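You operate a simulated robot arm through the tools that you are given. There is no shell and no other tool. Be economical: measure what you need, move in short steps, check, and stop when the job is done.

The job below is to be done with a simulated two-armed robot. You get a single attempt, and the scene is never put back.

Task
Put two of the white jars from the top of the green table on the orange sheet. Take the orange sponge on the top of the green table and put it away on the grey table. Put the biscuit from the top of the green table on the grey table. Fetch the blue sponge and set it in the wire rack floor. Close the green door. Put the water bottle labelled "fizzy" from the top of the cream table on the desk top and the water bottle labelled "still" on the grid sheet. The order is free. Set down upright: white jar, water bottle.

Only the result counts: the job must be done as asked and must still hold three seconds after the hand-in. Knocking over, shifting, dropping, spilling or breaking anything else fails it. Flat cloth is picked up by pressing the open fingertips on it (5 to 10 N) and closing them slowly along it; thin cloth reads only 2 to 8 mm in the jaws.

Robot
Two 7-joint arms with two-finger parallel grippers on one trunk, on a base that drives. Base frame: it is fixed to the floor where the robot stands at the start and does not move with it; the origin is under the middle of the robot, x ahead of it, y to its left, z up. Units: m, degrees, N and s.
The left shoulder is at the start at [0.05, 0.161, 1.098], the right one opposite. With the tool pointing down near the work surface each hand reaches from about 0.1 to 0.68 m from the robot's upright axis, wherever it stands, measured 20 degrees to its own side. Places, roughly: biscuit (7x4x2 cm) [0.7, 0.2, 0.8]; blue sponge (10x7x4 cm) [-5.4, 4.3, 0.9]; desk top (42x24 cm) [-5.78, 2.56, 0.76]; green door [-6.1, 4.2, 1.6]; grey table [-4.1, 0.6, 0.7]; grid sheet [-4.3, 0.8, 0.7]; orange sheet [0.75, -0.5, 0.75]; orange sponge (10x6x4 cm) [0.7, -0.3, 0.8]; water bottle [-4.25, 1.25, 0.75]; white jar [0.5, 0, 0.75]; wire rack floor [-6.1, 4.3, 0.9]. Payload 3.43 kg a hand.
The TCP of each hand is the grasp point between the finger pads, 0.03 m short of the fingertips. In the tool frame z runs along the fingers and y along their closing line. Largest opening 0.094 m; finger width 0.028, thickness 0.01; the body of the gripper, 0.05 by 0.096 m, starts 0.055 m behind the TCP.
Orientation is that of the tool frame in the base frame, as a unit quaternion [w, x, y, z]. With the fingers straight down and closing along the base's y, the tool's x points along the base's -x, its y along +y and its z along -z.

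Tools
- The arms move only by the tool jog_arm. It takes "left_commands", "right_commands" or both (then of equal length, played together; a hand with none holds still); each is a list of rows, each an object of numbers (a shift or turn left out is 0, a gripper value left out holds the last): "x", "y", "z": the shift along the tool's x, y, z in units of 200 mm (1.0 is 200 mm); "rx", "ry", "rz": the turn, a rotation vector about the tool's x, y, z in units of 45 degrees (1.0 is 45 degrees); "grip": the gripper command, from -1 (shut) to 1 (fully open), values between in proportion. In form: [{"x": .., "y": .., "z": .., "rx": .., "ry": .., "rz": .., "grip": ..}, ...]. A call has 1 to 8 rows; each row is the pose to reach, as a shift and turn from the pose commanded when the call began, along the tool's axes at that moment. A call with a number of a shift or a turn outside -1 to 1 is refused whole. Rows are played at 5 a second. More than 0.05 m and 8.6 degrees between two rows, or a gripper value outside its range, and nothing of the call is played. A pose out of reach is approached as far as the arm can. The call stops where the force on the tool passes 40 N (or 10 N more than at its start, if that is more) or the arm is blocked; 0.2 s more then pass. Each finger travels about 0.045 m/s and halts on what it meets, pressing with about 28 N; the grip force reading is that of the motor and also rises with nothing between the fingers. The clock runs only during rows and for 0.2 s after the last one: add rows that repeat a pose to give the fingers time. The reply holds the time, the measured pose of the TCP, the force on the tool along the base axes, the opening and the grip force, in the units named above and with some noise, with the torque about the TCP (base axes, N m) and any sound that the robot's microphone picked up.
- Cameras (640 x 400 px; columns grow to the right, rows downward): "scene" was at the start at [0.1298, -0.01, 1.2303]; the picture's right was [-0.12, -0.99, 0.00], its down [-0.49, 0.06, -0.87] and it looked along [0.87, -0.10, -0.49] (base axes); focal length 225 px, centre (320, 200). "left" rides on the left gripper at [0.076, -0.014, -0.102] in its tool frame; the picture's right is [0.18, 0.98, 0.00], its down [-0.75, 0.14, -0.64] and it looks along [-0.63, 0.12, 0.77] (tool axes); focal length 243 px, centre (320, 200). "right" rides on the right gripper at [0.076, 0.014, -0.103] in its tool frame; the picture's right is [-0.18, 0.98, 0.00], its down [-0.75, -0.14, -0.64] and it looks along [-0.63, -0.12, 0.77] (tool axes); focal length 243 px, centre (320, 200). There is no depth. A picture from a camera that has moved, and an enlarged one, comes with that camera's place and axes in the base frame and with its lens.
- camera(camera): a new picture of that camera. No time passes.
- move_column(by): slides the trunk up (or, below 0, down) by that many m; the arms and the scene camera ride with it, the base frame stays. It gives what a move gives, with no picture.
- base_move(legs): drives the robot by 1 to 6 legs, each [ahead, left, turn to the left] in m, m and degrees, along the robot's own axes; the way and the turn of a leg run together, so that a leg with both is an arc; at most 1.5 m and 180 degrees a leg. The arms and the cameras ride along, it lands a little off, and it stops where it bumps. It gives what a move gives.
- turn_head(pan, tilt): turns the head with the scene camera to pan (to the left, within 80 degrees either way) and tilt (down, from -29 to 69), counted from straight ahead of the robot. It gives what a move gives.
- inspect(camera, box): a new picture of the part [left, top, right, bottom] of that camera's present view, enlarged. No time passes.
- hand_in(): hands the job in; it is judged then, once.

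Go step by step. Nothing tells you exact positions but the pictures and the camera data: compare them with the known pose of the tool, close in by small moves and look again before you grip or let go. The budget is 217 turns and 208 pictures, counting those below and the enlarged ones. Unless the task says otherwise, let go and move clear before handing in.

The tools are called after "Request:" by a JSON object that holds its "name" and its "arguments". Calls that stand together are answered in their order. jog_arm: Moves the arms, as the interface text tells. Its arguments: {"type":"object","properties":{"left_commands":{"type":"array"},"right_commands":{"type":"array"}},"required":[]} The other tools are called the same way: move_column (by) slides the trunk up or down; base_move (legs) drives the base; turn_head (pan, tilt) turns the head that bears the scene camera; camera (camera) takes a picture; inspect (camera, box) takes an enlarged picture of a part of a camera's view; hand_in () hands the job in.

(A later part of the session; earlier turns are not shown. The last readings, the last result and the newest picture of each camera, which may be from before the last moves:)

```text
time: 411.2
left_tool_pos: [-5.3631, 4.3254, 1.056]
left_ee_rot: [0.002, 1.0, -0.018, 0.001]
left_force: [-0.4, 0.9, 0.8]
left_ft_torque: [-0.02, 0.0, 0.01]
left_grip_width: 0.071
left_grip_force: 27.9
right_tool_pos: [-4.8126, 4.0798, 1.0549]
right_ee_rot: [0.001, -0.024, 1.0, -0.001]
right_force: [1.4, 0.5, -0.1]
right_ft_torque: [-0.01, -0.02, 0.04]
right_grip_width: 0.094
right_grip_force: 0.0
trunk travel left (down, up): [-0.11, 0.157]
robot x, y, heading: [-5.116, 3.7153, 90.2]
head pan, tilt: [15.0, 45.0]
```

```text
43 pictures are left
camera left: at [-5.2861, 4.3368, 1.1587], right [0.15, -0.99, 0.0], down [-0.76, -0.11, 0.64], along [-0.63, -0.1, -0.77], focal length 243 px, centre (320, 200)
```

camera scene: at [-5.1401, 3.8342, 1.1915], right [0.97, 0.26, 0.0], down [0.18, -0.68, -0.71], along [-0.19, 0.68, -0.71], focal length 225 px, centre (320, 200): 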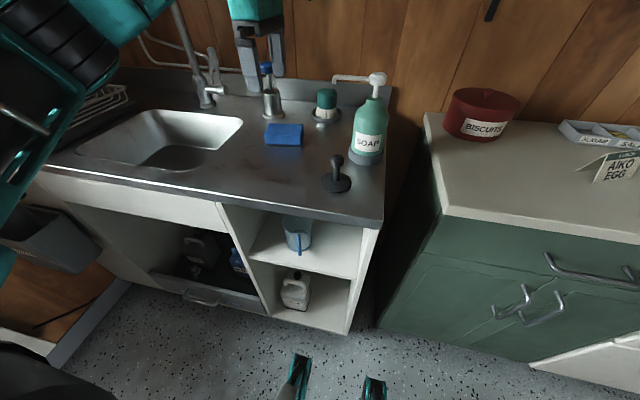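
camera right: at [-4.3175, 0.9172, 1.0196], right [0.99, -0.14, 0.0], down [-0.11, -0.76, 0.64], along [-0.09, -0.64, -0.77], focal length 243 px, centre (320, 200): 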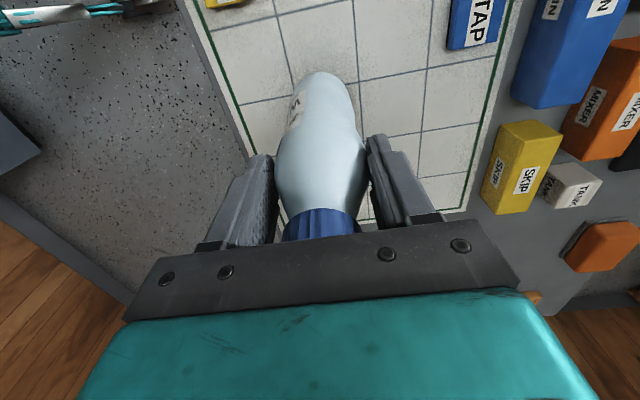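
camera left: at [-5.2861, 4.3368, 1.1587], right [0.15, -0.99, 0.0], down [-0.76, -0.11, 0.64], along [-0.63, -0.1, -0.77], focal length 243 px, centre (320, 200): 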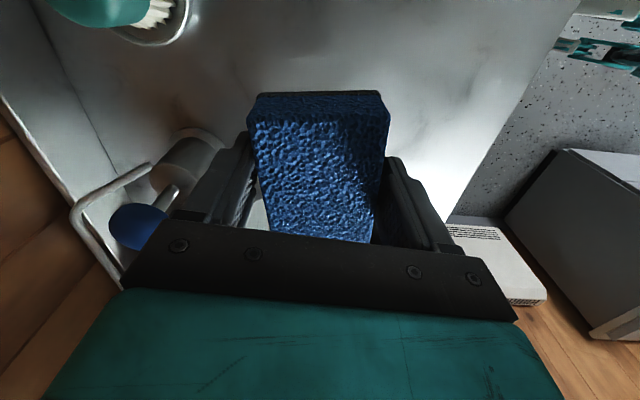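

The blue sponge is held. I retract slightly and slide left over the sink front toward the rack.

Request:
{"name": "jog_arm", "arguments": {"left_commands": [{"y": 0.2}, {"y": 0.4}, {"y": 0.6}, {"y": 0.7}]}}

Request:
{"name": "base_move", "arguments": {"legs": [[-0.01, 0.5, 0]]}}

Request:
{"name": "turn_head", "arguments": {"pan": 40, "tilt": 30}}

Request:
{"name": "camera", "arguments": {"camera": "scene"}}

```text
time: 412.2
left_tool_pos: [-5.3693, 4.1866, 1.057]
left_ee_rot: [0.002, 1.0, -0.017, 0.0]
left_force: [0.1, 0.8, -0.6]
left_ft_torque: [-0.05, 0.01, 0.01]
left_grip_width: 0.071
left_grip_force: 27.9
right_tool_pos: [-4.8133, 4.0805, 1.0541]
right_ee_rot: [0.001, -0.023, 1.0, -0.001]
right_force: [-0.4, -0.2, -0.2]
right_ft_torque: [0.0, -0.03, 0.0]
right_grip_width: 0.0938
right_grip_force: 0.1
trunk travel left (down, up): [-0.11, 0.157]
robot x, y, heading: [-5.1194, 3.714, 90.2]
head pan, tilt: [15.0, 45.0]
```

```text
time: 417.2
left_tool_pos: [-5.8777, 4.1783, 1.057]
left_ee_rot: [0.001, 1.0, -0.02, 0.001]
left_force: [0.8, -0.3, -0.5]
left_ft_torque: [-0.03, -0.02, -0.02]
left_grip_width: 0.0694
left_grip_force: 27.7
right_tool_pos: [-5.3235, 4.0684, 1.0558]
right_ee_rot: [0.001, -0.021, 1.0, 0.0]
right_force: [0.1, -0.9, -0.5]
right_ft_torque: [0.03, 0.01, 0.02]
right_grip_width: 0.0941
right_grip_force: 0.0
trunk travel left (down, up): [-0.11, 0.157]
robot x, y, heading: [-5.6295, 3.7057, 89.9]
head pan, tilt: [15.0, 45.0]
```

```text
time: 418.1
left_tool_pos: [-5.8772, 4.1783, 1.0568]
left_ee_rot: [0.002, 1.0, -0.02, 0.0]
left_force: [0.1, -0.4, -0.9]
left_ft_torque: [0.0, 0.01, -0.02]
left_grip_width: 0.0693
left_grip_force: 28.1
right_tool_pos: [-5.3235, 4.0679, 1.0538]
right_ee_rot: [0.001, -0.021, 1.0, -0.001]
right_force: [0.6, -0.7, 0.5]
right_ft_torque: [0.0, -0.01, -0.02]
right_grip_width: 0.0941
right_grip_force: 0.1
trunk travel left (down, up): [-0.11, 0.157]
robot x, y, heading: [-5.6276, 3.7037, 90.0]
head pan, tilt: [40.0, 30.0]
```

```text
42 pictures are left
camera scene: at [-5.6883, 3.8142, 1.2141], right [0.77, 0.64, 0.0], down [0.32, -0.38, -0.87], along [-0.56, 0.66, -0.5], focal length 225 px, centre (320, 200)
```

scene: 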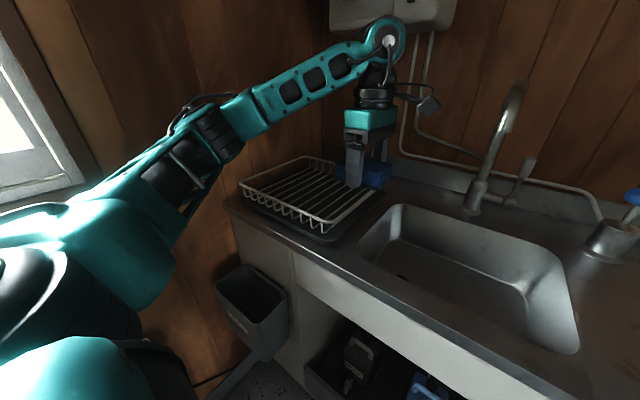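

The rack is in clear view, rim about x -6.17 to -5.90, y 4.09–4.35, and the elbow has clearance to the wall. I shift 0.15 m more and center over the rack.

Request:
{"name": "base_move", "arguments": {"legs": [[0, 0.145, 0]]}}

Request:
{"name": "jog_arm", "arguments": {"left_commands": [{"y": -0.18}]}}

Request:
{"name": "camera", "arguments": {"camera": "left"}}

Request:
{"name": "camera", "arguments": {"camera": "scene"}}

```text
time: 420.0
left_tool_pos: [-6.022, 4.177, 1.057]
left_ee_rot: [0.001, 1.0, -0.018, 0.001]
left_force: [0.3, -0.6, -0.6]
left_ft_torque: [0.0, -0.01, -0.02]
left_grip_width: 0.0685
left_grip_force: 28.1
right_tool_pos: [-5.466, 4.0702, 1.0546]
right_ee_rot: [0.001, -0.022, 1.0, -0.001]
right_force: [0.1, 0.7, 0.4]
right_ft_torque: [-0.02, 0.03, -0.01]
right_grip_width: 0.0937
right_grip_force: 0.0
trunk travel left (down, up): [-0.11, 0.157]
robot x, y, heading: [-5.7712, 3.7048, 90.1]
head pan, tilt: [40.0, 30.0]
```

```text
time: 420.4
left_tool_pos: [-6.0211, 4.2137, 1.0542]
left_ee_rot: [0.002, 1.0, -0.018, 0.0]
left_force: [-0.4, 0.6, 0.7]
left_ft_torque: [0.03, 0.01, 0.05]
left_grip_width: 0.0684
left_grip_force: 27.6
right_tool_pos: [-5.4656, 4.0702, 1.0544]
right_ee_rot: [0.001, -0.023, 1.0, -0.002]
right_force: [0.1, 0.1, -0.3]
right_ft_torque: [0.01, 0.02, -0.03]
right_grip_width: 0.0941
right_grip_force: 0.1
trunk travel left (down, up): [-0.11, 0.157]
robot x, y, heading: [-5.7717, 3.7037, 90.1]
head pan, tilt: [40.0, 30.0]
```

```text
41 pictures are left
camera left: at [-5.9437, 4.226, 1.1566], right [0.15, -0.99, 0.0], down [-0.76, -0.11, 0.64], along [-0.63, -0.1, -0.77], focal length 243 px, centre (320, 200)
```

left: 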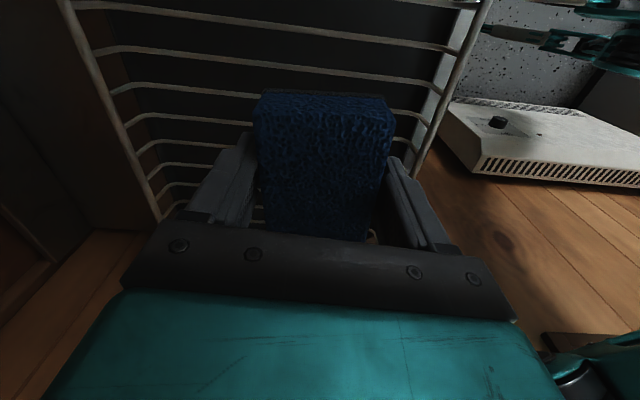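

```text
40 pictures are left
camera scene: at [-5.8301, 3.8142, 1.2141], right [0.76, 0.64, 0.0], down [0.32, -0.38, -0.87], along [-0.56, 0.66, -0.5], focal length 225 px, centre (320, 200)
```

scene: 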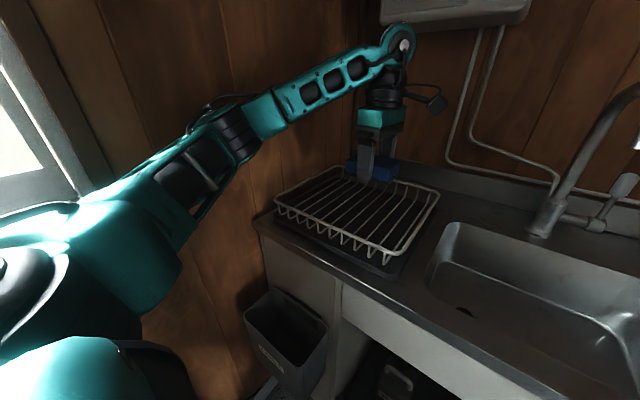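

Request:
{"name": "jog_arm", "arguments": {"left_commands": [{"x": -0.1, "y": -0.04}, {"x": -0.2, "y": -0.07}, {"x": -0.2, "y": -0.07, "z": 0.2}, {"x": -0.2, "y": -0.07, "z": 0.4}, {"x": -0.2, "y": -0.07, "z": 0.48}]}}

Request:
{"name": "camera", "arguments": {"camera": "left"}}

Request:
{"name": "inspect", "arguments": {"camera": "scene", "box": [250, 60, 470, 290]}}

```text
time: 421.6
left_tool_pos: [-6.0601, 4.2291, 0.9609]
left_ee_rot: [0.002, 1.0, -0.018, 0.001]
left_force: [-1.0, -0.3, -0.9]
left_ft_torque: [-0.02, 0.03, 0.01]
left_grip_width: 0.0683
left_grip_force: 27.6
right_tool_pos: [-5.4665, 4.0687, 1.055]
right_ee_rot: [0.0, -0.022, 1.0, -0.001]
right_force: [0.3, -0.7, -1.6]
right_ft_torque: [-0.02, -0.01, 0.03]
right_grip_width: 0.094
right_grip_force: 0.1
trunk travel left (down, up): [-0.11, 0.157]
robot x, y, heading: [-5.7735, 3.7016, 89.8]
head pan, tilt: [40.0, 30.0]
```

```text
39 pictures are left
camera left: at [-5.9828, 4.2409, 1.0631], right [0.15, -0.99, 0.0], down [-0.76, -0.11, 0.64], along [-0.63, -0.1, -0.77], focal length 243 px, centre (320, 200)
```

left: 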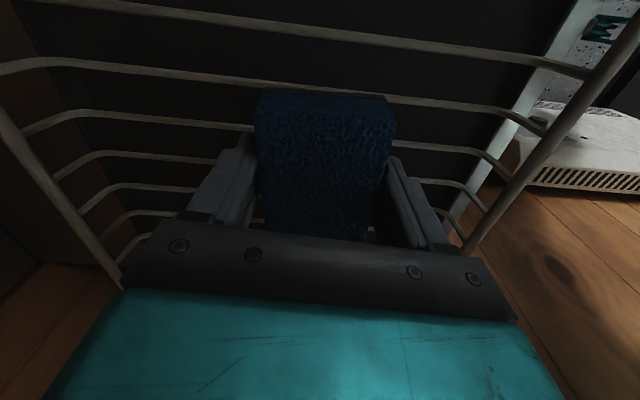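

```text
1.74 times, centred on (360, 175) of scene
camera zoom: at [-5.8304, 3.8139, 1.2142], right [0.76, 0.64, 0.0], down [0.32, -0.38, -0.87], along [-0.56, 0.66, -0.5], focal length 391 px, centre (250, 244)
```

zoom: 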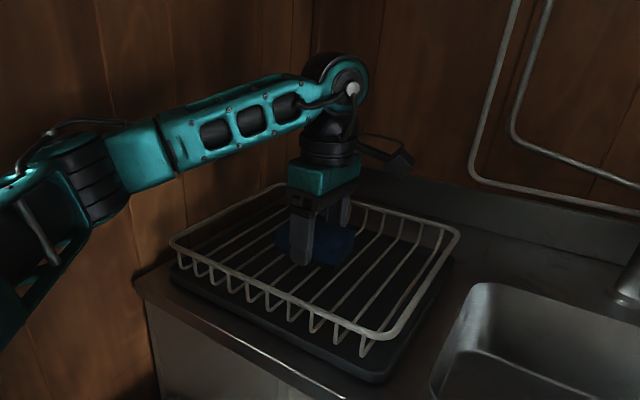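

The sponge is centered in the rack. I lower until contact.

Request:
{"name": "jog_arm", "arguments": {"left_commands": [{"z": 0.04}, {"z": 0.08}, {"z": 0.1}]}}

```text
time: 422.4
left_tool_pos: [-6.0598, 4.2289, 0.9414]
left_ee_rot: [0.001, 1.0, -0.019, 0.0]
left_force: [0.6, 0.2, -1.2]
left_ft_torque: [0.0, -0.01, -0.03]
left_grip_width: 0.0678
left_grip_force: 27.4
right_tool_pos: [-5.4653, 4.0704, 1.0548]
right_ee_rot: [0.001, -0.023, 1.0, 0.0]
right_force: [-0.7, 1.1, 0.0]
right_ft_torque: [0.02, -0.01, 0.01]
right_grip_width: 0.094
right_grip_force: 0.0
trunk travel left (down, up): [-0.11, 0.157]
robot x, y, heading: [-5.7744, 3.7059, 90.1]
head pan, tilt: [40.0, 30.0]
```

Request:
{"name": "jog_arm", "arguments": {"left_commands": [{"z": 0.025}, {"z": 0.05}]}}

```text
time: 423.0
left_tool_pos: [-6.0586, 4.2302, 0.9347]
left_ee_rot: [-0.002, 1.0, -0.019, 0.001]
left_force: [-3.0, 1.0, 19.3]
left_ft_torque: [-0.76, 0.33, -0.15]
left_grip_width: 0.0683
left_grip_force: 27.0
right_tool_pos: [-5.4666, 4.0679, 1.0557]
right_ee_rot: [0.001, -0.023, 1.0, 0.0]
right_force: [0.3, 0.0, -0.2]
right_ft_torque: [0.04, 0.0, 0.01]
right_grip_width: 0.0939
right_grip_force: 0.0
trunk travel left (down, up): [-0.11, 0.157]
robot x, y, heading: [-5.7719, 3.7047, 90.2]
head pan, tilt: [40.0, 30.0]
```

Request:
{"name": "jog_arm", "arguments": {"left_commands": [{"z": -0.015}, {"z": -0.015, "grip": 0.92}, {"z": -0.015}, {"z": -0.015}, {"z": -0.15}, {"z": -0.35}, {"z": -0.55}, {"z": -0.75}]}}

Request:
{"name": "inspect", "arguments": {"camera": "scene", "box": [250, 60, 470, 290]}}

```text
time: 424.8
left_tool_pos: [-6.0593, 4.2264, 1.084]
left_ee_rot: [0.002, 1.0, -0.018, 0.0]
left_force: [0.6, 0.0, 0.0]
left_ft_torque: [0.01, 0.0, 0.0]
left_grip_width: 0.0901
left_grip_force: 0.1
right_tool_pos: [-5.4668, 4.0691, 1.0553]
right_ee_rot: [0.0, -0.023, 1.0, -0.001]
right_force: [0.0, 0.8, 0.3]
right_ft_torque: [-0.01, 0.02, 0.0]
right_grip_width: 0.094
right_grip_force: 0.1
trunk travel left (down, up): [-0.11, 0.157]
robot x, y, heading: [-5.7716, 3.701, 90.3]
head pan, tilt: [40.0, 30.0]
```

```text
1.74 times, centred on (360, 175) of scene
camera zoom: at [-5.8301, 3.8136, 1.2142], right [0.76, 0.64, 0.0], down [0.32, -0.38, -0.87], along [-0.56, 0.66, -0.5], focal length 391 px, centre (250, 244)
```

zoom: 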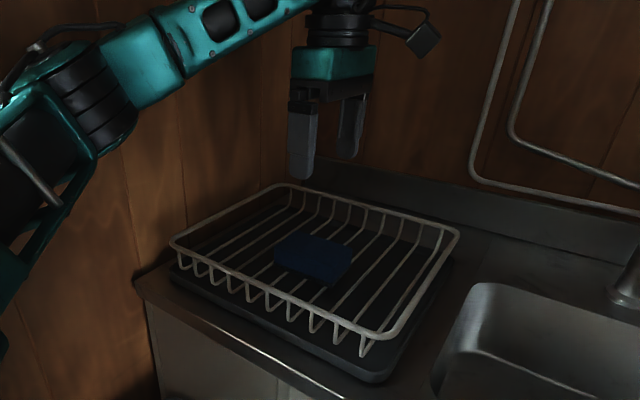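

The blue sponge lies on the rack floor. Now for the green door, I look up at the cabinet.

Request:
{"name": "turn_head", "arguments": {"pan": 35, "tilt": -22}}

Request:
{"name": "camera", "arguments": {"camera": "scene"}}

```text
time: 426.0
left_tool_pos: [-6.061, 4.2275, 1.083]
left_ee_rot: [0.002, 1.0, -0.018, 0.0]
left_force: [1.5, 0.4, -0.2]
left_ft_torque: [-0.04, 0.01, 0.0]
left_grip_width: 0.0902
left_grip_force: 0.0
right_tool_pos: [-5.4664, 4.0692, 1.0551]
right_ee_rot: [0.001, -0.024, 1.0, 0.0]
right_force: [-0.6, 0.8, -0.2]
right_ft_torque: [0.02, -0.02, 0.0]
right_grip_width: 0.0939
right_grip_force: 0.0
trunk travel left (down, up): [-0.11, 0.157]
robot x, y, heading: [-5.7677, 3.7029, 90.2]
head pan, tilt: [35.0, -22.0]
```

```text
36 pictures are left
camera scene: at [-5.8147, 3.8053, 1.2944], right [0.82, 0.58, 0.0], down [-0.22, 0.31, -0.93], along [-0.53, 0.76, 0.37], focal length 225 px, centre (320, 200)
```

scene: 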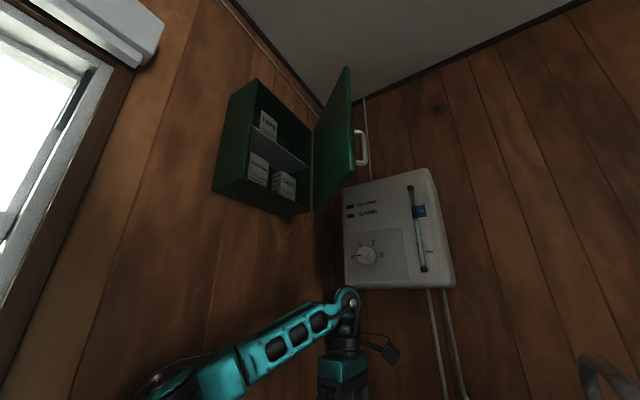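

The door is open about 57°, with its free edge near (-5.98,4.15), z 1.5–1.77. I'll push it shut with the right hand pointing forward while I face the wall. First I retract and reposition, turning to heading 180.

Request:
{"name": "jog_arm", "arguments": {"left_commands": [{"y": 0.22}, {"y": 0.44}, {"y": 0.66}, {"y": 0.88}]}}

Request:
{"name": "base_move", "arguments": {"legs": [[-0.25, -0.4, 0], [0, 0, 90]]}}

Request:
{"name": "move_column", "arguments": {"by": 0.15}}

Request:
{"name": "jog_arm", "arguments": {"right_commands": [{"rx": -0.17, "grip": -1}, {"rx": -0.34}, {"rx": -0.51}, {"rx": -0.68}, {"rx": -0.85}, {"rx": -1.0}]}}

Request:
{"name": "jog_arm", "arguments": {"right_commands": [{"rx": -0.17}, {"rx": -0.34}, {"rx": -0.51}, {"rx": -0.68}, {"rx": -0.85}, {"rx": -1.0}]}}

```text
time: 427.2
left_tool_pos: [-6.0161, 4.0707, 1.0771]
left_ee_rot: [0.018, 0.998, -0.059, -0.022]
left_force: [-0.5, 0.5, 0.6]
left_ft_torque: [-0.04, -0.05, 0.0]
left_grip_width: 0.0904
left_grip_force: 0.1
right_tool_pos: [-5.434, 4.0714, 1.0446]
right_ee_rot: [-0.009, -0.011, 1.0, -0.005]
right_force: [1.2, 0.7, -0.2]
right_ft_torque: [-0.03, 0.0, -0.02]
right_grip_width: 0.0939
right_grip_force: 0.0
trunk travel left (down, up): [-0.11, 0.157]
robot x, y, heading: [-5.7646, 3.7065, 88.8]
head pan, tilt: [35.0, -22.0]
stopped in row 4 (left hand): the arm was blocked; the commanded pose is now the measured one
```

```text
time: 435.2
left_tool_pos: [-5.7082, 3.1665, 1.0775]
left_ee_rot: [0.012, 0.728, 0.685, 0.0]
left_force: [0.7, -0.1, 0.4]
left_ft_torque: [0.02, -0.04, 0.03]
left_grip_width: 0.0902
left_grip_force: 0.0
right_tool_pos: [-5.7339, 3.7535, 1.0553]
right_ee_rot: [-0.001, 0.729, -0.685, 0.0]
right_force: [0.5, 0.0, 0.2]
right_ft_torque: [0.01, 0.01, 0.02]
right_grip_width: 0.0941
right_grip_force: 0.1
trunk travel left (down, up): [-0.11, 0.157]
robot x, y, heading: [-5.3632, 3.4522, -179.1]
head pan, tilt: [35.0, -22.0]
```

```text
time: 437.0
left_tool_pos: [-5.7094, 3.1678, 1.2258]
left_ee_rot: [0.012, 0.729, 0.685, 0.001]
left_force: [0.0, 0.0, 0.4]
left_ft_torque: [0.0, 0.0, 0.03]
left_grip_width: 0.0902
left_grip_force: 0.0
right_tool_pos: [-5.7344, 3.7529, 1.2045]
right_ee_rot: [-0.001, 0.73, -0.684, 0.0]
right_force: [0.6, -1.0, 0.2]
right_ft_torque: [-0.05, 0.02, 0.02]
right_grip_width: 0.0942
right_grip_force: 0.0
trunk travel left (down, up): [-0.26, 0.007]
robot x, y, heading: [-5.3665, 3.4557, -178.9]
head pan, tilt: [35.0, -22.0]
```

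```text
time: 438.4
left_tool_pos: [-5.7093, 3.1668, 1.2279]
left_ee_rot: [0.012, 0.728, 0.685, 0.001]
left_force: [-0.2, -0.6, 0.3]
left_ft_torque: [0.0, 0.01, 0.03]
left_grip_width: 0.0901
left_grip_force: 0.1
right_tool_pos: [-5.7345, 3.7525, 1.2042]
right_ee_rot: [0.278, 0.675, -0.631, -0.262]
right_force: [-0.1, -0.2, -0.1]
right_ft_torque: [0.0, 0.0, -0.03]
right_grip_width: 0.0003
right_grip_force: 26.2
trunk travel left (down, up): [-0.26, 0.007]
robot x, y, heading: [-5.3645, 3.4527, -179.1]
head pan, tilt: [35.0, -22.0]
```

```text
time: 440.0
left_tool_pos: [-5.7113, 3.1664, 1.2249]
left_ee_rot: [0.012, 0.729, 0.685, 0.002]
left_force: [-0.4, 0.1, -1.2]
left_ft_torque: [0.0, -0.05, 0.0]
left_grip_width: 0.0902
left_grip_force: 0.1
right_tool_pos: [-5.7453, 3.8669, 1.1297]
right_ee_rot: [0.347, 0.582, -0.54, -0.5]
right_force: [0.3, 0.1, 0.0]
right_ft_torque: [0.0, 0.0, 0.01]
right_grip_width: 0.0002
right_grip_force: 28.0
right hand out of reach, approached as far as the arm can: row 1, 2, 3, 4, 5, 6
trunk travel left (down, up): [-0.26, 0.007]
robot x, y, heading: [-5.3643, 3.4577, -178.8]
head pan, tilt: [35.0, -22.0]
stopped in row 6 (right hand): the arm was blocked; the commanded pose is now the measured one
```

The right hand now points forward at the wall (about 15° down). I raise it step by step.

Request:
{"name": "jog_arm", "arguments": {"right_commands": [{"x": -0.04, "y": 0.18, "z": -0.05}, {"x": -0.08, "y": 0.36, "z": -0.1}, {"x": -0.12, "y": 0.54, "z": -0.15}, {"x": -0.16, "y": 0.72, "z": -0.2}, {"x": -0.2, "y": 0.9, "z": -0.25}]}}

Request:
{"name": "turn_head", "arguments": {"pan": -35, "tilt": -5}}

Request:
{"name": "camera", "arguments": {"camera": "scene"}}

```text
time: 441.2
left_tool_pos: [-5.7093, 3.1664, 1.228]
left_ee_rot: [0.013, 0.729, 0.685, 0.001]
left_force: [0.9, 0.7, 0.0]
left_ft_torque: [-0.01, 0.02, -0.01]
left_grip_width: 0.0902
left_grip_force: 0.0
right_tool_pos: [-5.7441, 3.8699, 1.3178]
right_ee_rot: [0.348, 0.582, -0.54, -0.499]
right_force: [0.8, 0.2, -0.7]
right_ft_torque: [-0.01, -0.01, 0.0]
right_grip_width: 0.0001
right_grip_force: 27.7
right hand out of reach, approached as far as the arm can: row 1, 2
trunk travel left (down, up): [-0.26, 0.007]
robot x, y, heading: [-5.3641, 3.4542, -179.2]
head pan, tilt: [35.0, -22.0]
```

```text
time: 442.6
left_tool_pos: [-5.709, 3.1677, 1.226]
left_ee_rot: [0.013, 0.728, 0.685, 0.001]
left_force: [0.6, -0.5, -0.4]
left_ft_torque: [0.0, 0.0, 0.0]
left_grip_width: 0.0907
left_grip_force: 0.1
right_tool_pos: [-5.7426, 3.8694, 1.3191]
right_ee_rot: [0.348, 0.581, -0.539, -0.5]
right_force: [-0.5, -0.2, -0.4]
right_ft_torque: [-0.02, 0.02, 0.02]
right_grip_width: 0.0002
right_grip_force: 28.1
trunk travel left (down, up): [-0.26, 0.007]
robot x, y, heading: [-5.3646, 3.4537, -178.8]
head pan, tilt: [-35.0, -5.0]
```

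```text
35 pictures are left
camera scene: at [-5.4764, 3.5027, 1.4203], right [0.56, 0.83, 0.0], down [-0.07, 0.05, -1.0], along [-0.83, 0.55, 0.09], focal length 225 px, centre (320, 200)
```

scene: 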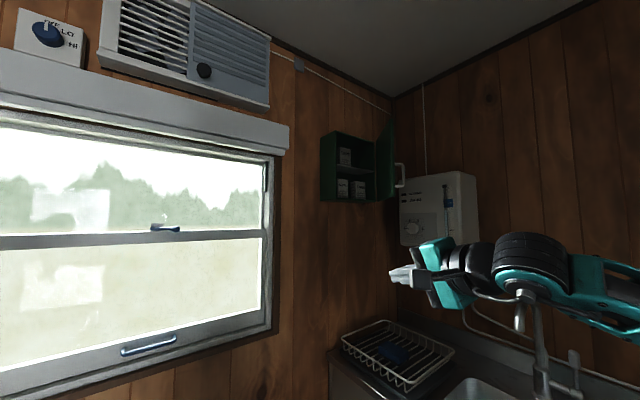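

Request:
{"name": "jog_arm", "arguments": {"right_commands": [{"x": -0.04, "y": 0.18, "z": -0.05}, {"x": -0.08, "y": 0.36, "z": -0.1}, {"x": -0.12, "y": 0.54, "z": -0.15}, {"x": -0.16, "y": 0.72, "z": -0.2}, {"x": -0.2, "y": 0.9, "z": -0.25}]}}

Request:
{"name": "jog_arm", "arguments": {"right_commands": [{"x": -0.04, "y": 0.18, "z": -0.05}, {"x": -0.08, "y": 0.36, "z": -0.1}, {"x": -0.12, "y": 0.54, "z": -0.15}, {"x": -0.16, "y": 0.72, "z": -0.2}]}}

Request:
{"name": "camera", "arguments": {"camera": "scene"}}

```text
time: 443.8
left_tool_pos: [-5.7092, 3.1671, 1.2272]
left_ee_rot: [0.012, 0.729, 0.685, 0.001]
left_force: [-0.2, 0.7, -0.2]
left_ft_torque: [0.0, 0.05, 0.0]
left_grip_width: 0.0903
left_grip_force: 0.1
right_tool_pos: [-5.7438, 3.8691, 1.5133]
right_ee_rot: [0.347, 0.583, -0.539, -0.499]
right_force: [0.1, -1.1, 0.7]
right_ft_torque: [0.01, -0.03, 0.01]
right_grip_width: 0.0
right_grip_force: 28.0
trunk travel left (down, up): [-0.26, 0.007]
robot x, y, heading: [-5.3614, 3.454, -178.9]
head pan, tilt: [-35.0, -5.0]
```

```text
time: 444.8
left_tool_pos: [-5.7089, 3.1654, 1.226]
left_ee_rot: [0.011, 0.729, 0.685, 0.002]
left_force: [-0.2, -0.6, 0.2]
left_ft_torque: [0.02, -0.02, -0.04]
left_grip_width: 0.09
left_grip_force: 0.1
right_tool_pos: [-5.743, 3.8687, 1.6661]
right_ee_rot: [0.348, 0.582, -0.539, -0.5]
right_force: [0.1, -0.8, -0.3]
right_ft_torque: [0.01, -0.02, -0.01]
right_grip_width: 0.0
right_grip_force: 28.3
trunk travel left (down, up): [-0.26, 0.007]
robot x, y, heading: [-5.3607, 3.4531, -178.9]
head pan, tilt: [-35.0, -5.0]
```

```text
34 pictures are left
camera scene: at [-5.4764, 3.5018, 1.4203], right [0.56, 0.83, 0.0], down [-0.07, 0.05, -1.0], along [-0.83, 0.55, 0.09], focal length 225 px, centre (320, 200)
```

scene: 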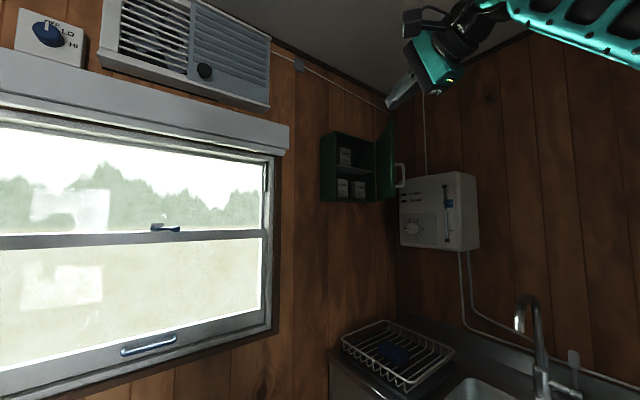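

The hand is at z≈1.66, above the door handle's level. I slide right and forward so the fingertip sits just outside the door's free edge.

Request:
{"name": "base_move", "arguments": {"legs": [[0.04, -0.235, -1]]}}

Request:
{"name": "turn_head", "arguments": {"pan": -35, "tilt": -15}}

Request:
{"name": "camera", "arguments": {"camera": "scene"}}

Request:
{"name": "camera", "arguments": {"camera": "right"}}

```text
time: 447.4
left_tool_pos: [-5.7558, 3.4054, 1.2279]
left_ee_rot: [0.013, 0.733, 0.68, 0.001]
left_force: [0.4, 0.9, 0.3]
left_ft_torque: [-0.01, 0.01, 0.03]
left_grip_width: 0.09
left_grip_force: 0.0
right_tool_pos: [-5.7784, 4.1089, 1.6663]
right_ee_rot: [0.344, 0.578, -0.543, -0.502]
right_force: [0.2, -0.3, -1.3]
right_ft_torque: [-0.01, 0.01, 0.02]
right_grip_width: 0.0001
right_grip_force: 28.4
trunk travel left (down, up): [-0.26, 0.007]
robot x, y, heading: [-5.4046, 3.6854, -179.7]
head pan, tilt: [-35.0, -5.0]
```

```text
time: 448.2
left_tool_pos: [-5.7553, 3.4052, 1.2274]
left_ee_rot: [0.012, 0.734, 0.679, 0.002]
left_force: [-0.1, -0.2, -0.7]
left_ft_torque: [0.02, -0.02, -0.01]
left_grip_width: 0.0903
left_grip_force: 0.0
right_tool_pos: [-5.7792, 4.1088, 1.665]
right_ee_rot: [0.344, 0.578, -0.544, -0.502]
right_force: [-0.6, -0.3, -0.1]
right_ft_torque: [0.01, 0.0, 0.01]
right_grip_width: 0.0002
right_grip_force: 27.9
trunk travel left (down, up): [-0.26, 0.007]
robot x, y, heading: [-5.4049, 3.6841, -179.7]
head pan, tilt: [-35.0, -15.0]
```

```text
33 pictures are left
camera scene: at [-5.5125, 3.7328, 1.4349], right [0.57, 0.82, 0.0], down [-0.21, 0.15, -0.97], along [-0.79, 0.55, 0.26], focal length 225 px, centre (320, 200)
```

scene: 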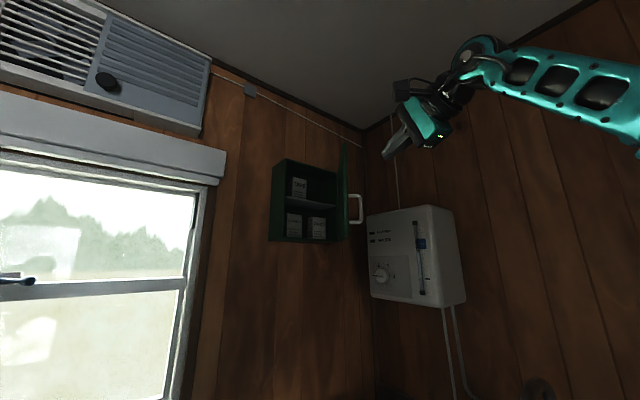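

```text
32 pictures are left
camera right: at [-5.6924, 4.0166, 1.6897], right [-0.26, 0.01, 0.97], down [0.72, 0.66, 0.19], along [-0.64, 0.75, -0.18], focal length 243 px, centre (320, 200)
```

right: 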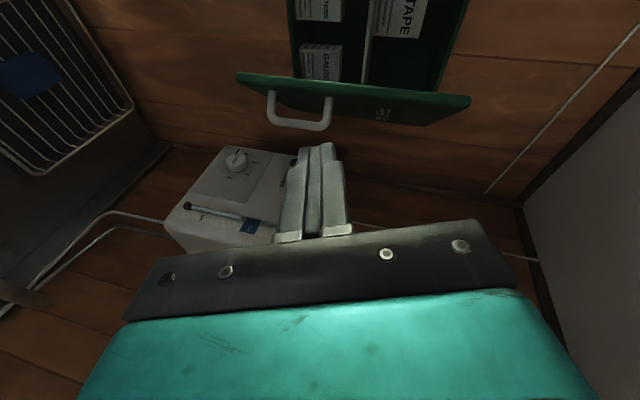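

The fingertip is on the outer side of the door. I raise 3 cm to clear the handle and advance until near contact.

Request:
{"name": "jog_arm", "arguments": {"right_commands": [{"x": -0.031, "y": 0.142, "z": -0.039}, {"x": -0.01, "y": 0.212, "z": 0.2}, {"x": 0.011, "y": 0.282, "z": 0.44}, {"x": 0.03, "y": 0.34, "z": 0.64}]}}

Request:
{"name": "camera", "arguments": {"camera": "right"}}

Request:
{"name": "camera", "arguments": {"camera": "scene"}}

```text
refused: row 3 steps farther than a row can; nothing moved
```

```text
31 pictures are left
camera right: at [-5.6924, 4.0166, 1.6897], right [-0.26, 0.01, 0.97], down [0.72, 0.66, 0.19], along [-0.64, 0.75, -0.18], focal length 243 px, centre (320, 200)
```

right: 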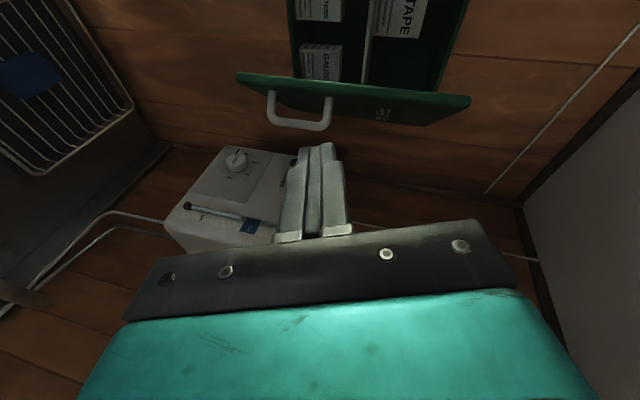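

```text
30 pictures are left
camera scene: at [-5.5125, 3.7328, 1.4349], right [0.57, 0.82, 0.0], down [-0.21, 0.15, -0.97], along [-0.79, 0.55, 0.26], focal length 225 px, centre (320, 200)
```

scene: 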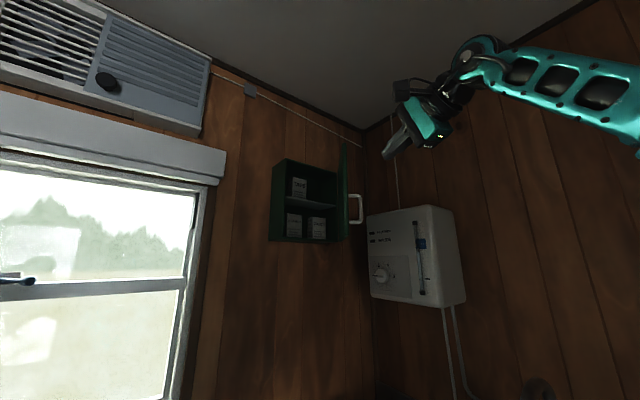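

A row step was slightly too long, so I resend with smaller steps.

Request:
{"name": "jog_arm", "arguments": {"right_commands": [{"x": -0.031, "y": 0.142, "z": -0.039}, {"x": -0.015, "y": 0.195, "z": 0.145}, {"x": 0.0, "y": 0.25, "z": 0.33}, {"x": 0.017, "y": 0.302, "z": 0.51}]}}

Request:
{"name": "camera", "arguments": {"camera": "right"}}

```text
time: 449.2
left_tool_pos: [-5.7545, 3.404, 1.2269]
left_ee_rot: [0.012, 0.733, 0.68, 0.0]
left_force: [0.4, -0.6, 0.7]
left_ft_torque: [0.02, 0.06, -0.01]
left_grip_width: 0.0901
left_grip_force: 0.1
right_tool_pos: [-5.8697, 4.1197, 1.6912]
right_ee_rot: [0.344, 0.577, -0.544, -0.503]
right_force: [1.3, -1.1, 0.5]
right_ft_torque: [0.0, -0.01, -0.02]
right_grip_width: 0.0002
right_grip_force: 27.9
right hand out of reach, approached as far as the arm can: row 4
trunk travel left (down, up): [-0.26, 0.007]
robot x, y, heading: [-5.4064, 3.6858, -179.8]
head pan, tilt: [-35.0, -15.0]
```

```text
29 pictures are left
camera right: at [-5.7824, 4.0277, 1.716], right [-0.26, 0.01, 0.97], down [0.73, 0.66, 0.19], along [-0.64, 0.75, -0.18], focal length 243 px, centre (320, 200)
```

right: 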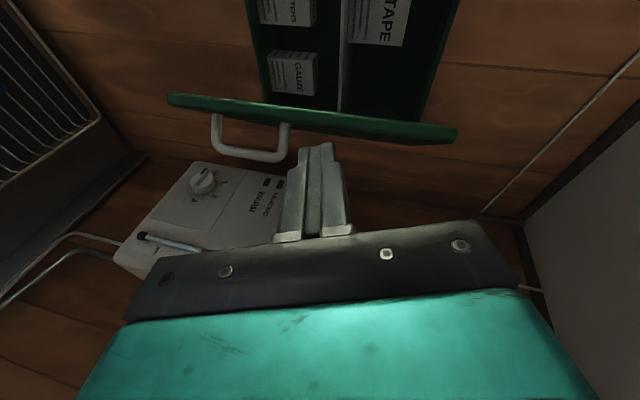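

The fingertip is just off the door face and above the handle. I push by driving forward slowly.

Request:
{"name": "base_move", "arguments": {"legs": [[0.13, 0, 0]]}}

Request:
{"name": "camera", "arguments": {"camera": "right"}}

Request:
{"name": "camera", "arguments": {"camera": "scene"}}

```text
time: 450.3
left_tool_pos: [-5.8427, 3.4021, 1.2265]
left_ee_rot: [0.01, 0.734, 0.679, 0.002]
left_force: [-0.5, -0.3, -1.3]
left_ft_torque: [0.05, -0.05, 0.0]
left_grip_width: 0.0903
left_grip_force: 0.0
right_tool_pos: [-5.9567, 4.1104, 1.6924]
right_ee_rot: [0.347, 0.583, -0.54, -0.498]
right_force: [1.0, -2.8, 0.0]
right_ft_torque: [0.01, -0.03, -0.05]
right_grip_width: 0.0002
right_grip_force: 28.0
trunk travel left (down, up): [-0.26, 0.007]
robot x, y, heading: [-5.4925, 3.6889, -179.8]
head pan, tilt: [-35.0, -15.0]
stopped in leg 1: the force on the tool passed its limit at 55 N (the readings are from after the stop); the commanded pose is now the measured one
```

```text
28 pictures are left
camera right: at [-5.8686, 4.0199, 1.717], right [-0.27, 0.01, 0.96], down [0.71, 0.67, 0.19], along [-0.65, 0.74, -0.18], focal length 243 px, centre (320, 200)
```

right: 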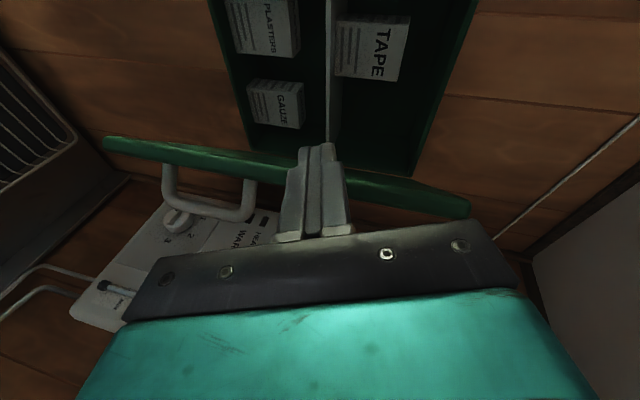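

```text
27 pictures are left
camera scene: at [-5.5992, 3.73, 1.4349], right [0.57, 0.82, 0.0], down [-0.21, 0.15, -0.97], along [-0.79, 0.55, 0.26], focal length 225 px, centre (320, 200)
```

scene: 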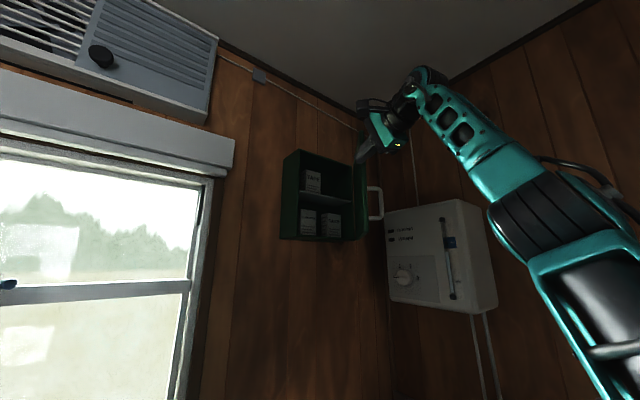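

The drive bumped the door face with a jolt. I'll push more gently with the arm, along the door's closing arc.

Request:
{"name": "jog_arm", "arguments": {"right_commands": [{"x": 0.037, "y": 0.015, "z": 0.025}, {"x": 0.074, "y": 0.03, "z": 0.05}, {"x": 0.111, "y": 0.045, "z": 0.074}, {"x": 0.148, "y": 0.06, "z": 0.098}, {"x": 0.185, "y": 0.075, "z": 0.122}, {"x": 0.222, "y": 0.09, "z": 0.147}, {"x": 0.26, "y": 0.105, "z": 0.172}, {"x": 0.297, "y": 0.12, "z": 0.196}]}}

Request:
{"name": "camera", "arguments": {"camera": "scene"}}

Request:
{"name": "camera", "arguments": {"camera": "right"}}

```text
time: 452.1
left_tool_pos: [-5.8407, 3.4057, 1.2271]
left_ee_rot: [0.011, 0.735, 0.678, 0.0]
left_force: [-0.1, 0.0, 0.1]
left_ft_torque: [0.01, 0.02, 0.02]
left_grip_width: 0.09
left_grip_force: 0.0
right_tool_pos: [-5.9761, 4.0905, 1.6827]
right_ee_rot: [0.347, 0.582, -0.542, -0.497]
right_force: [0.4, -0.6, -0.1]
right_ft_torque: [0.0, -0.02, 0.01]
right_grip_width: 0.0
right_grip_force: 27.8
right hand out of reach, approached as far as the arm can: row 1, 2, 3, 4, 5, 6, 7, 8
trunk travel left (down, up): [-0.26, 0.007]
robot x, y, heading: [-5.4933, 3.6903, -180.0]
head pan, tilt: [-35.0, -15.0]
```

```text
26 pictures are left
camera scene: at [-5.5976, 3.7326, 1.435], right [0.57, 0.82, 0.0], down [-0.21, 0.15, -0.97], along [-0.79, 0.55, 0.26], focal length 225 px, centre (320, 200)
```

scene: 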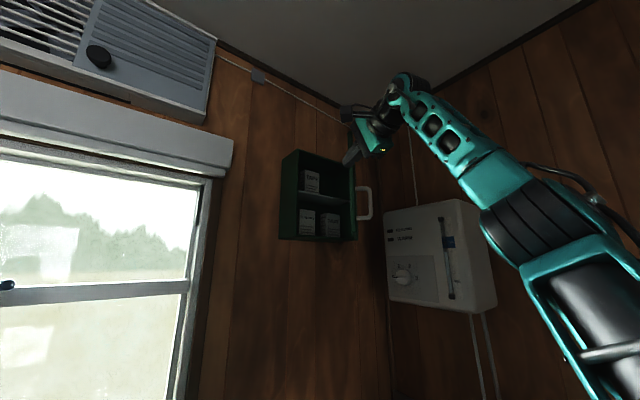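

```text
25 pictures are left
camera right: at [-5.8873, 4.0002, 1.7077], right [-0.26, 0.01, 0.96], down [0.71, 0.67, 0.19], along [-0.65, 0.74, -0.19], focal length 243 px, centre (320, 200)
```

right: 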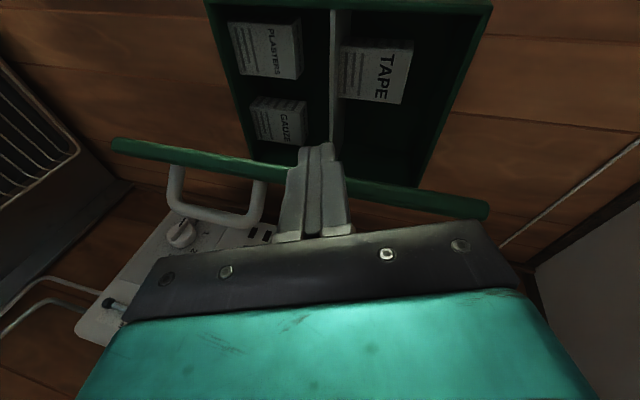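

I zoom in to see on which side of the door the finger is.

Request:
{"name": "inspect", "arguments": {"camera": "right", "box": [220, 120, 420, 250]}}

Request:
{"name": "inspect", "arguments": {"camera": "scene", "box": [270, 90, 410, 250]}}

```text
3.08 times, centred on (320, 185) of right
camera zoom: at [-5.8873, 4.0002, 1.7077], right [-0.26, 0.01, 0.96], down [0.71, 0.67, 0.19], along [-0.65, 0.74, -0.19], focal length 746 px, centre (320, 246)
```

zoom: 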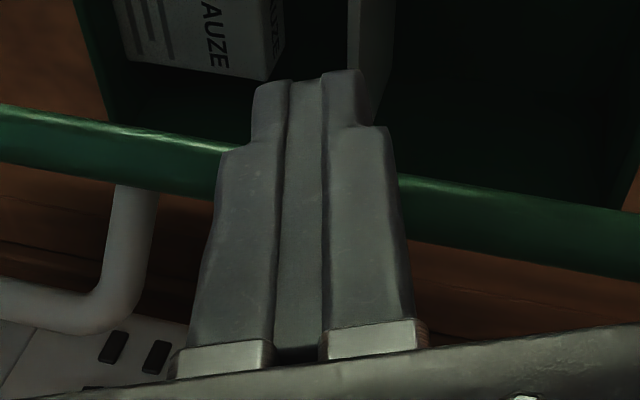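

```text
2.50 times, centred on (340, 170) of scene
camera zoom: at [-5.5976, 3.7326, 1.435], right [0.57, 0.82, 0.0], down [-0.21, 0.15, -0.97], along [-0.79, 0.55, 0.26], focal length 562 px, centre (270, 275)
```

zoom: 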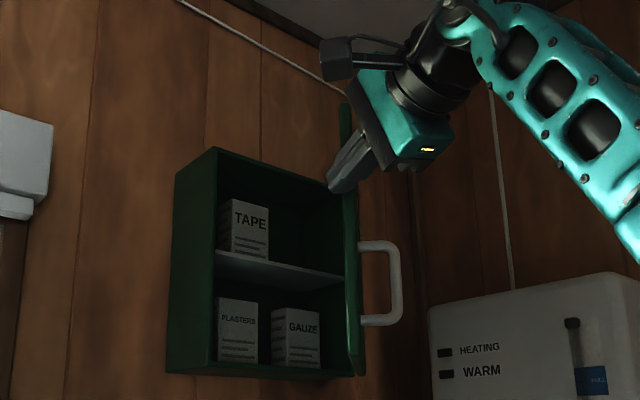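

The finger slipped to the inner side of the door. I back out and turn slightly right so the hand comes to the outer (+y) side.

Request:
{"name": "base_move", "arguments": {"legs": [[-0.13, 0.02, 0], [0, 0, -14]]}}

Request:
{"name": "turn_head", "arguments": {"pan": -10, "tilt": -18}}

Request:
{"name": "camera", "arguments": {"camera": "scene"}}

Request:
{"name": "camera", "arguments": {"camera": "right"}}

```text
time: 454.2
left_tool_pos: [-5.7689, 3.479, 1.227]
left_ee_rot: [0.012, 0.811, 0.585, -0.001]
left_force: [-0.1, 0.4, 0.3]
left_ft_torque: [-0.01, -0.01, -0.01]
left_grip_width: 0.0902
left_grip_force: 0.1
right_tool_pos: [-5.7345, 4.1764, 1.6823]
right_ee_rot: [-0.285, -0.512, 0.608, 0.536]
right_force: [-0.3, -0.6, -0.1]
right_ft_torque: [0.0, 0.01, 0.01]
right_grip_width: 0.0001
right_grip_force: 27.9
trunk travel left (down, up): [-0.26, 0.007]
robot x, y, heading: [-5.3638, 3.6651, 166.5]
head pan, tilt: [-35.0, -15.0]
```

```text
time: 455.1
left_tool_pos: [-5.7691, 3.478, 1.2277]
left_ee_rot: [0.012, 0.811, 0.584, -0.002]
left_force: [-0.1, -1.2, 0.2]
left_ft_torque: [-0.03, 0.03, 0.01]
left_grip_width: 0.09
left_grip_force: 0.0
right_tool_pos: [-5.7343, 4.1763, 1.6829]
right_ee_rot: [-0.285, -0.512, 0.608, 0.536]
right_force: [-0.2, 0.3, -0.6]
right_ft_torque: [0.02, -0.02, -0.01]
right_grip_width: 0.0001
right_grip_force: 27.3
trunk travel left (down, up): [-0.26, 0.007]
robot x, y, heading: [-5.3621, 3.6659, 166.5]
head pan, tilt: [-10.0, -18.0]
```

```text
22 pictures are left
camera scene: at [-5.4728, 3.7085, 1.4391], right [0.4, 0.92, 0.0], down [-0.28, 0.12, -0.95], along [-0.87, 0.38, 0.31], focal length 225 px, centre (320, 200)
```

scene: 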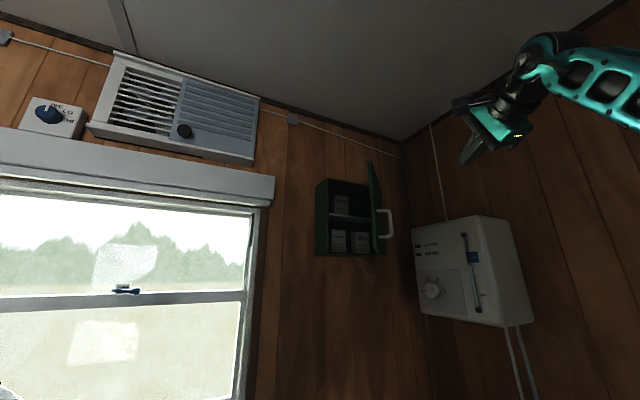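

```text
21 pictures are left
camera right: at [-5.6713, 4.0668, 1.7079], right [-0.25, 0.07, 0.96], down [0.86, 0.48, 0.19], along [-0.45, 0.87, -0.18], focal length 243 px, centre (320, 200)
```

right: 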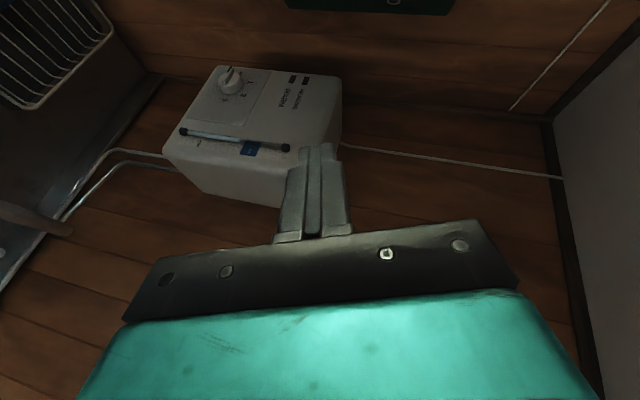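

Request:
{"name": "base_move", "arguments": {"legs": [[0.15, 0.0, 0]]}}

Request:
{"name": "camera", "arguments": {"camera": "right"}}

Request:
{"name": "camera", "arguments": {"camera": "scene"}}

```text
time: 456.5
left_tool_pos: [-5.9221, 3.5152, 1.2273]
left_ee_rot: [0.012, 0.811, 0.585, -0.001]
left_force: [-0.4, 0.4, -0.4]
left_ft_torque: [-0.05, -0.03, 0.0]
left_grip_width: 0.0902
left_grip_force: 0.1
right_tool_pos: [-5.8864, 4.2125, 1.6831]
right_ee_rot: [-0.284, -0.512, 0.608, 0.536]
right_force: [-0.5, 0.4, -0.2]
right_ft_torque: [-0.04, 0.05, 0.0]
right_grip_width: 0.0001
right_grip_force: 28.6
trunk travel left (down, up): [-0.26, 0.007]
robot x, y, heading: [-5.5113, 3.7013, 166.4]
head pan, tilt: [-10.0, -18.0]
```

```text
20 pictures are left
camera right: at [-5.8228, 4.1036, 1.7076], right [-0.25, 0.07, 0.96], down [0.86, 0.48, 0.19], along [-0.45, 0.87, -0.18], focal length 243 px, centre (320, 200)
```

right: 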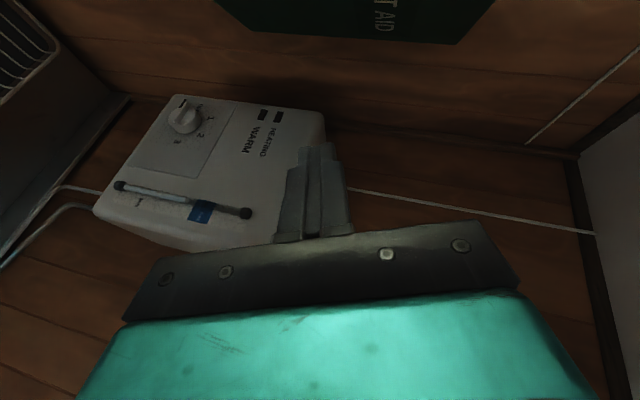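

```text
19 pictures are left
camera scene: at [-5.6242, 3.7452, 1.439], right [0.4, 0.92, 0.0], down [-0.28, 0.12, -0.95], along [-0.87, 0.38, 0.31], focal length 225 px, centre (320, 200)
```

scene: 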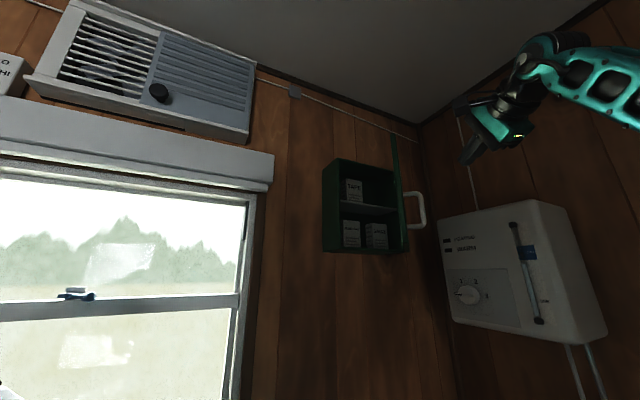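

Now I'm on the outer face ("FIRST AID" visible). I move diagonally toward the door (left and forward) in short legs.

Request:
{"name": "base_move", "arguments": {"legs": [[0.041, 0.068, 0]]}}

Request:
{"name": "base_move", "arguments": {"legs": [[0.026, 0.042, 0]]}}

Request:
{"name": "camera", "arguments": {"camera": "right"}}

```text
time: 457.8
left_tool_pos: [-5.9751, 3.4605, 1.2285]
left_ee_rot: [0.012, 0.811, 0.584, -0.001]
left_force: [-0.3, -0.4, 0.1]
left_ft_torque: [0.0, -0.01, -0.03]
left_grip_width: 0.09
left_grip_force: 0.1
right_tool_pos: [-5.9408, 4.1575, 1.6822]
right_ee_rot: [-0.284, -0.512, 0.608, 0.536]
right_force: [-1.5, -1.1, 0.6]
right_ft_torque: [-0.02, 0.01, 0.0]
right_grip_width: 0.0
right_grip_force: 28.5
trunk travel left (down, up): [-0.26, 0.007]
robot x, y, heading: [-5.568, 3.6502, 166.7]
head pan, tilt: [-10.0, -18.0]
```

```text
time: 458.8
left_tool_pos: [-6.0109, 3.4264, 1.2269]
left_ee_rot: [0.011, 0.81, 0.586, -0.001]
left_force: [0.1, 0.0, -0.7]
left_ft_torque: [0.0, -0.04, -0.02]
left_grip_width: 0.0904
left_grip_force: 0.0
right_tool_pos: [-5.9757, 4.1219, 1.683]
right_ee_rot: [-0.285, -0.512, 0.608, 0.536]
right_force: [0.1, -1.0, -0.7]
right_ft_torque: [0.0, -0.01, 0.0]
right_grip_width: 0.0
right_grip_force: 28.6
trunk travel left (down, up): [-0.26, 0.007]
robot x, y, heading: [-5.6004, 3.6169, 166.2]
head pan, tilt: [-10.0, -18.0]
```

```text
18 pictures are left
camera right: at [-5.9114, 4.014, 1.708], right [-0.25, 0.07, 0.96], down [0.86, 0.48, 0.19], along [-0.45, 0.87, -0.18], focal length 243 px, centre (320, 200)
```

right: 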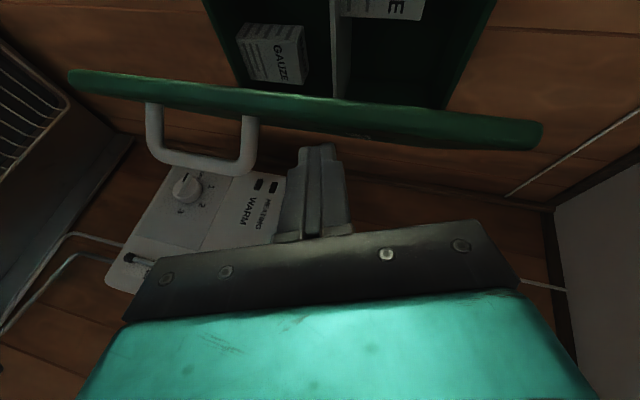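

The fingertip sits just outside the free edge. I shift slightly toward the hinge, then push by turning the base left in small steps, which sweeps the hand along the closing arc.

Request:
{"name": "base_move", "arguments": {"legs": [[0.022, -0.018, 0]]}}

Request:
{"name": "base_move", "arguments": {"legs": [[0, 0, 4]]}}

Request:
{"name": "camera", "arguments": {"camera": "right"}}

```text
time: 459.7
left_tool_pos: [-6.0273, 3.4492, 1.2267]
left_ee_rot: [0.013, 0.811, 0.585, 0.0]
left_force: [-0.2, -0.1, -0.2]
left_ft_torque: [-0.04, -0.02, -0.02]
left_grip_width: 0.0905
left_grip_force: 0.0
right_tool_pos: [-5.9922, 4.1456, 1.6815]
right_ee_rot: [-0.285, -0.511, 0.608, 0.536]
right_force: [-0.4, -0.4, -1.3]
right_ft_torque: [-0.02, 0.0, 0.0]
right_grip_width: 0.0003
right_grip_force: 27.8
trunk travel left (down, up): [-0.26, 0.007]
robot x, y, heading: [-5.6235, 3.6355, 166.3]
head pan, tilt: [-10.0, -18.0]
```

```text
time: 460.5
left_tool_pos: [-6.0115, 3.4195, 1.227]
left_ee_rot: [0.011, 0.789, 0.614, -0.001]
left_force: [0.4, -0.7, -0.6]
left_ft_torque: [0.02, 0.01, 0.0]
left_grip_width: 0.0902
left_grip_force: 0.0
right_tool_pos: [-6.0264, 4.1176, 1.6833]
right_ee_rot: [-0.304, -0.534, 0.589, 0.525]
right_force: [0.0, -0.4, 0.5]
right_ft_torque: [0.01, 0.0, -0.02]
right_grip_width: 0.0001
right_grip_force: 28.3
trunk travel left (down, up): [-0.26, 0.007]
robot x, y, heading: [-5.6147, 3.6388, 170.2]
head pan, tilt: [-10.0, -18.0]
```

```text
17 pictures are left
camera right: at [-5.9556, 4.0136, 1.7081], right [-0.26, 0.06, 0.96], down [0.82, 0.54, 0.19], along [-0.51, 0.84, -0.18], focal length 243 px, centre (320, 200)
```

right: 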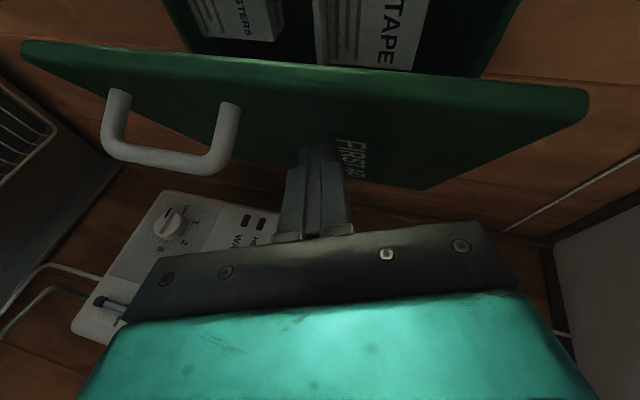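

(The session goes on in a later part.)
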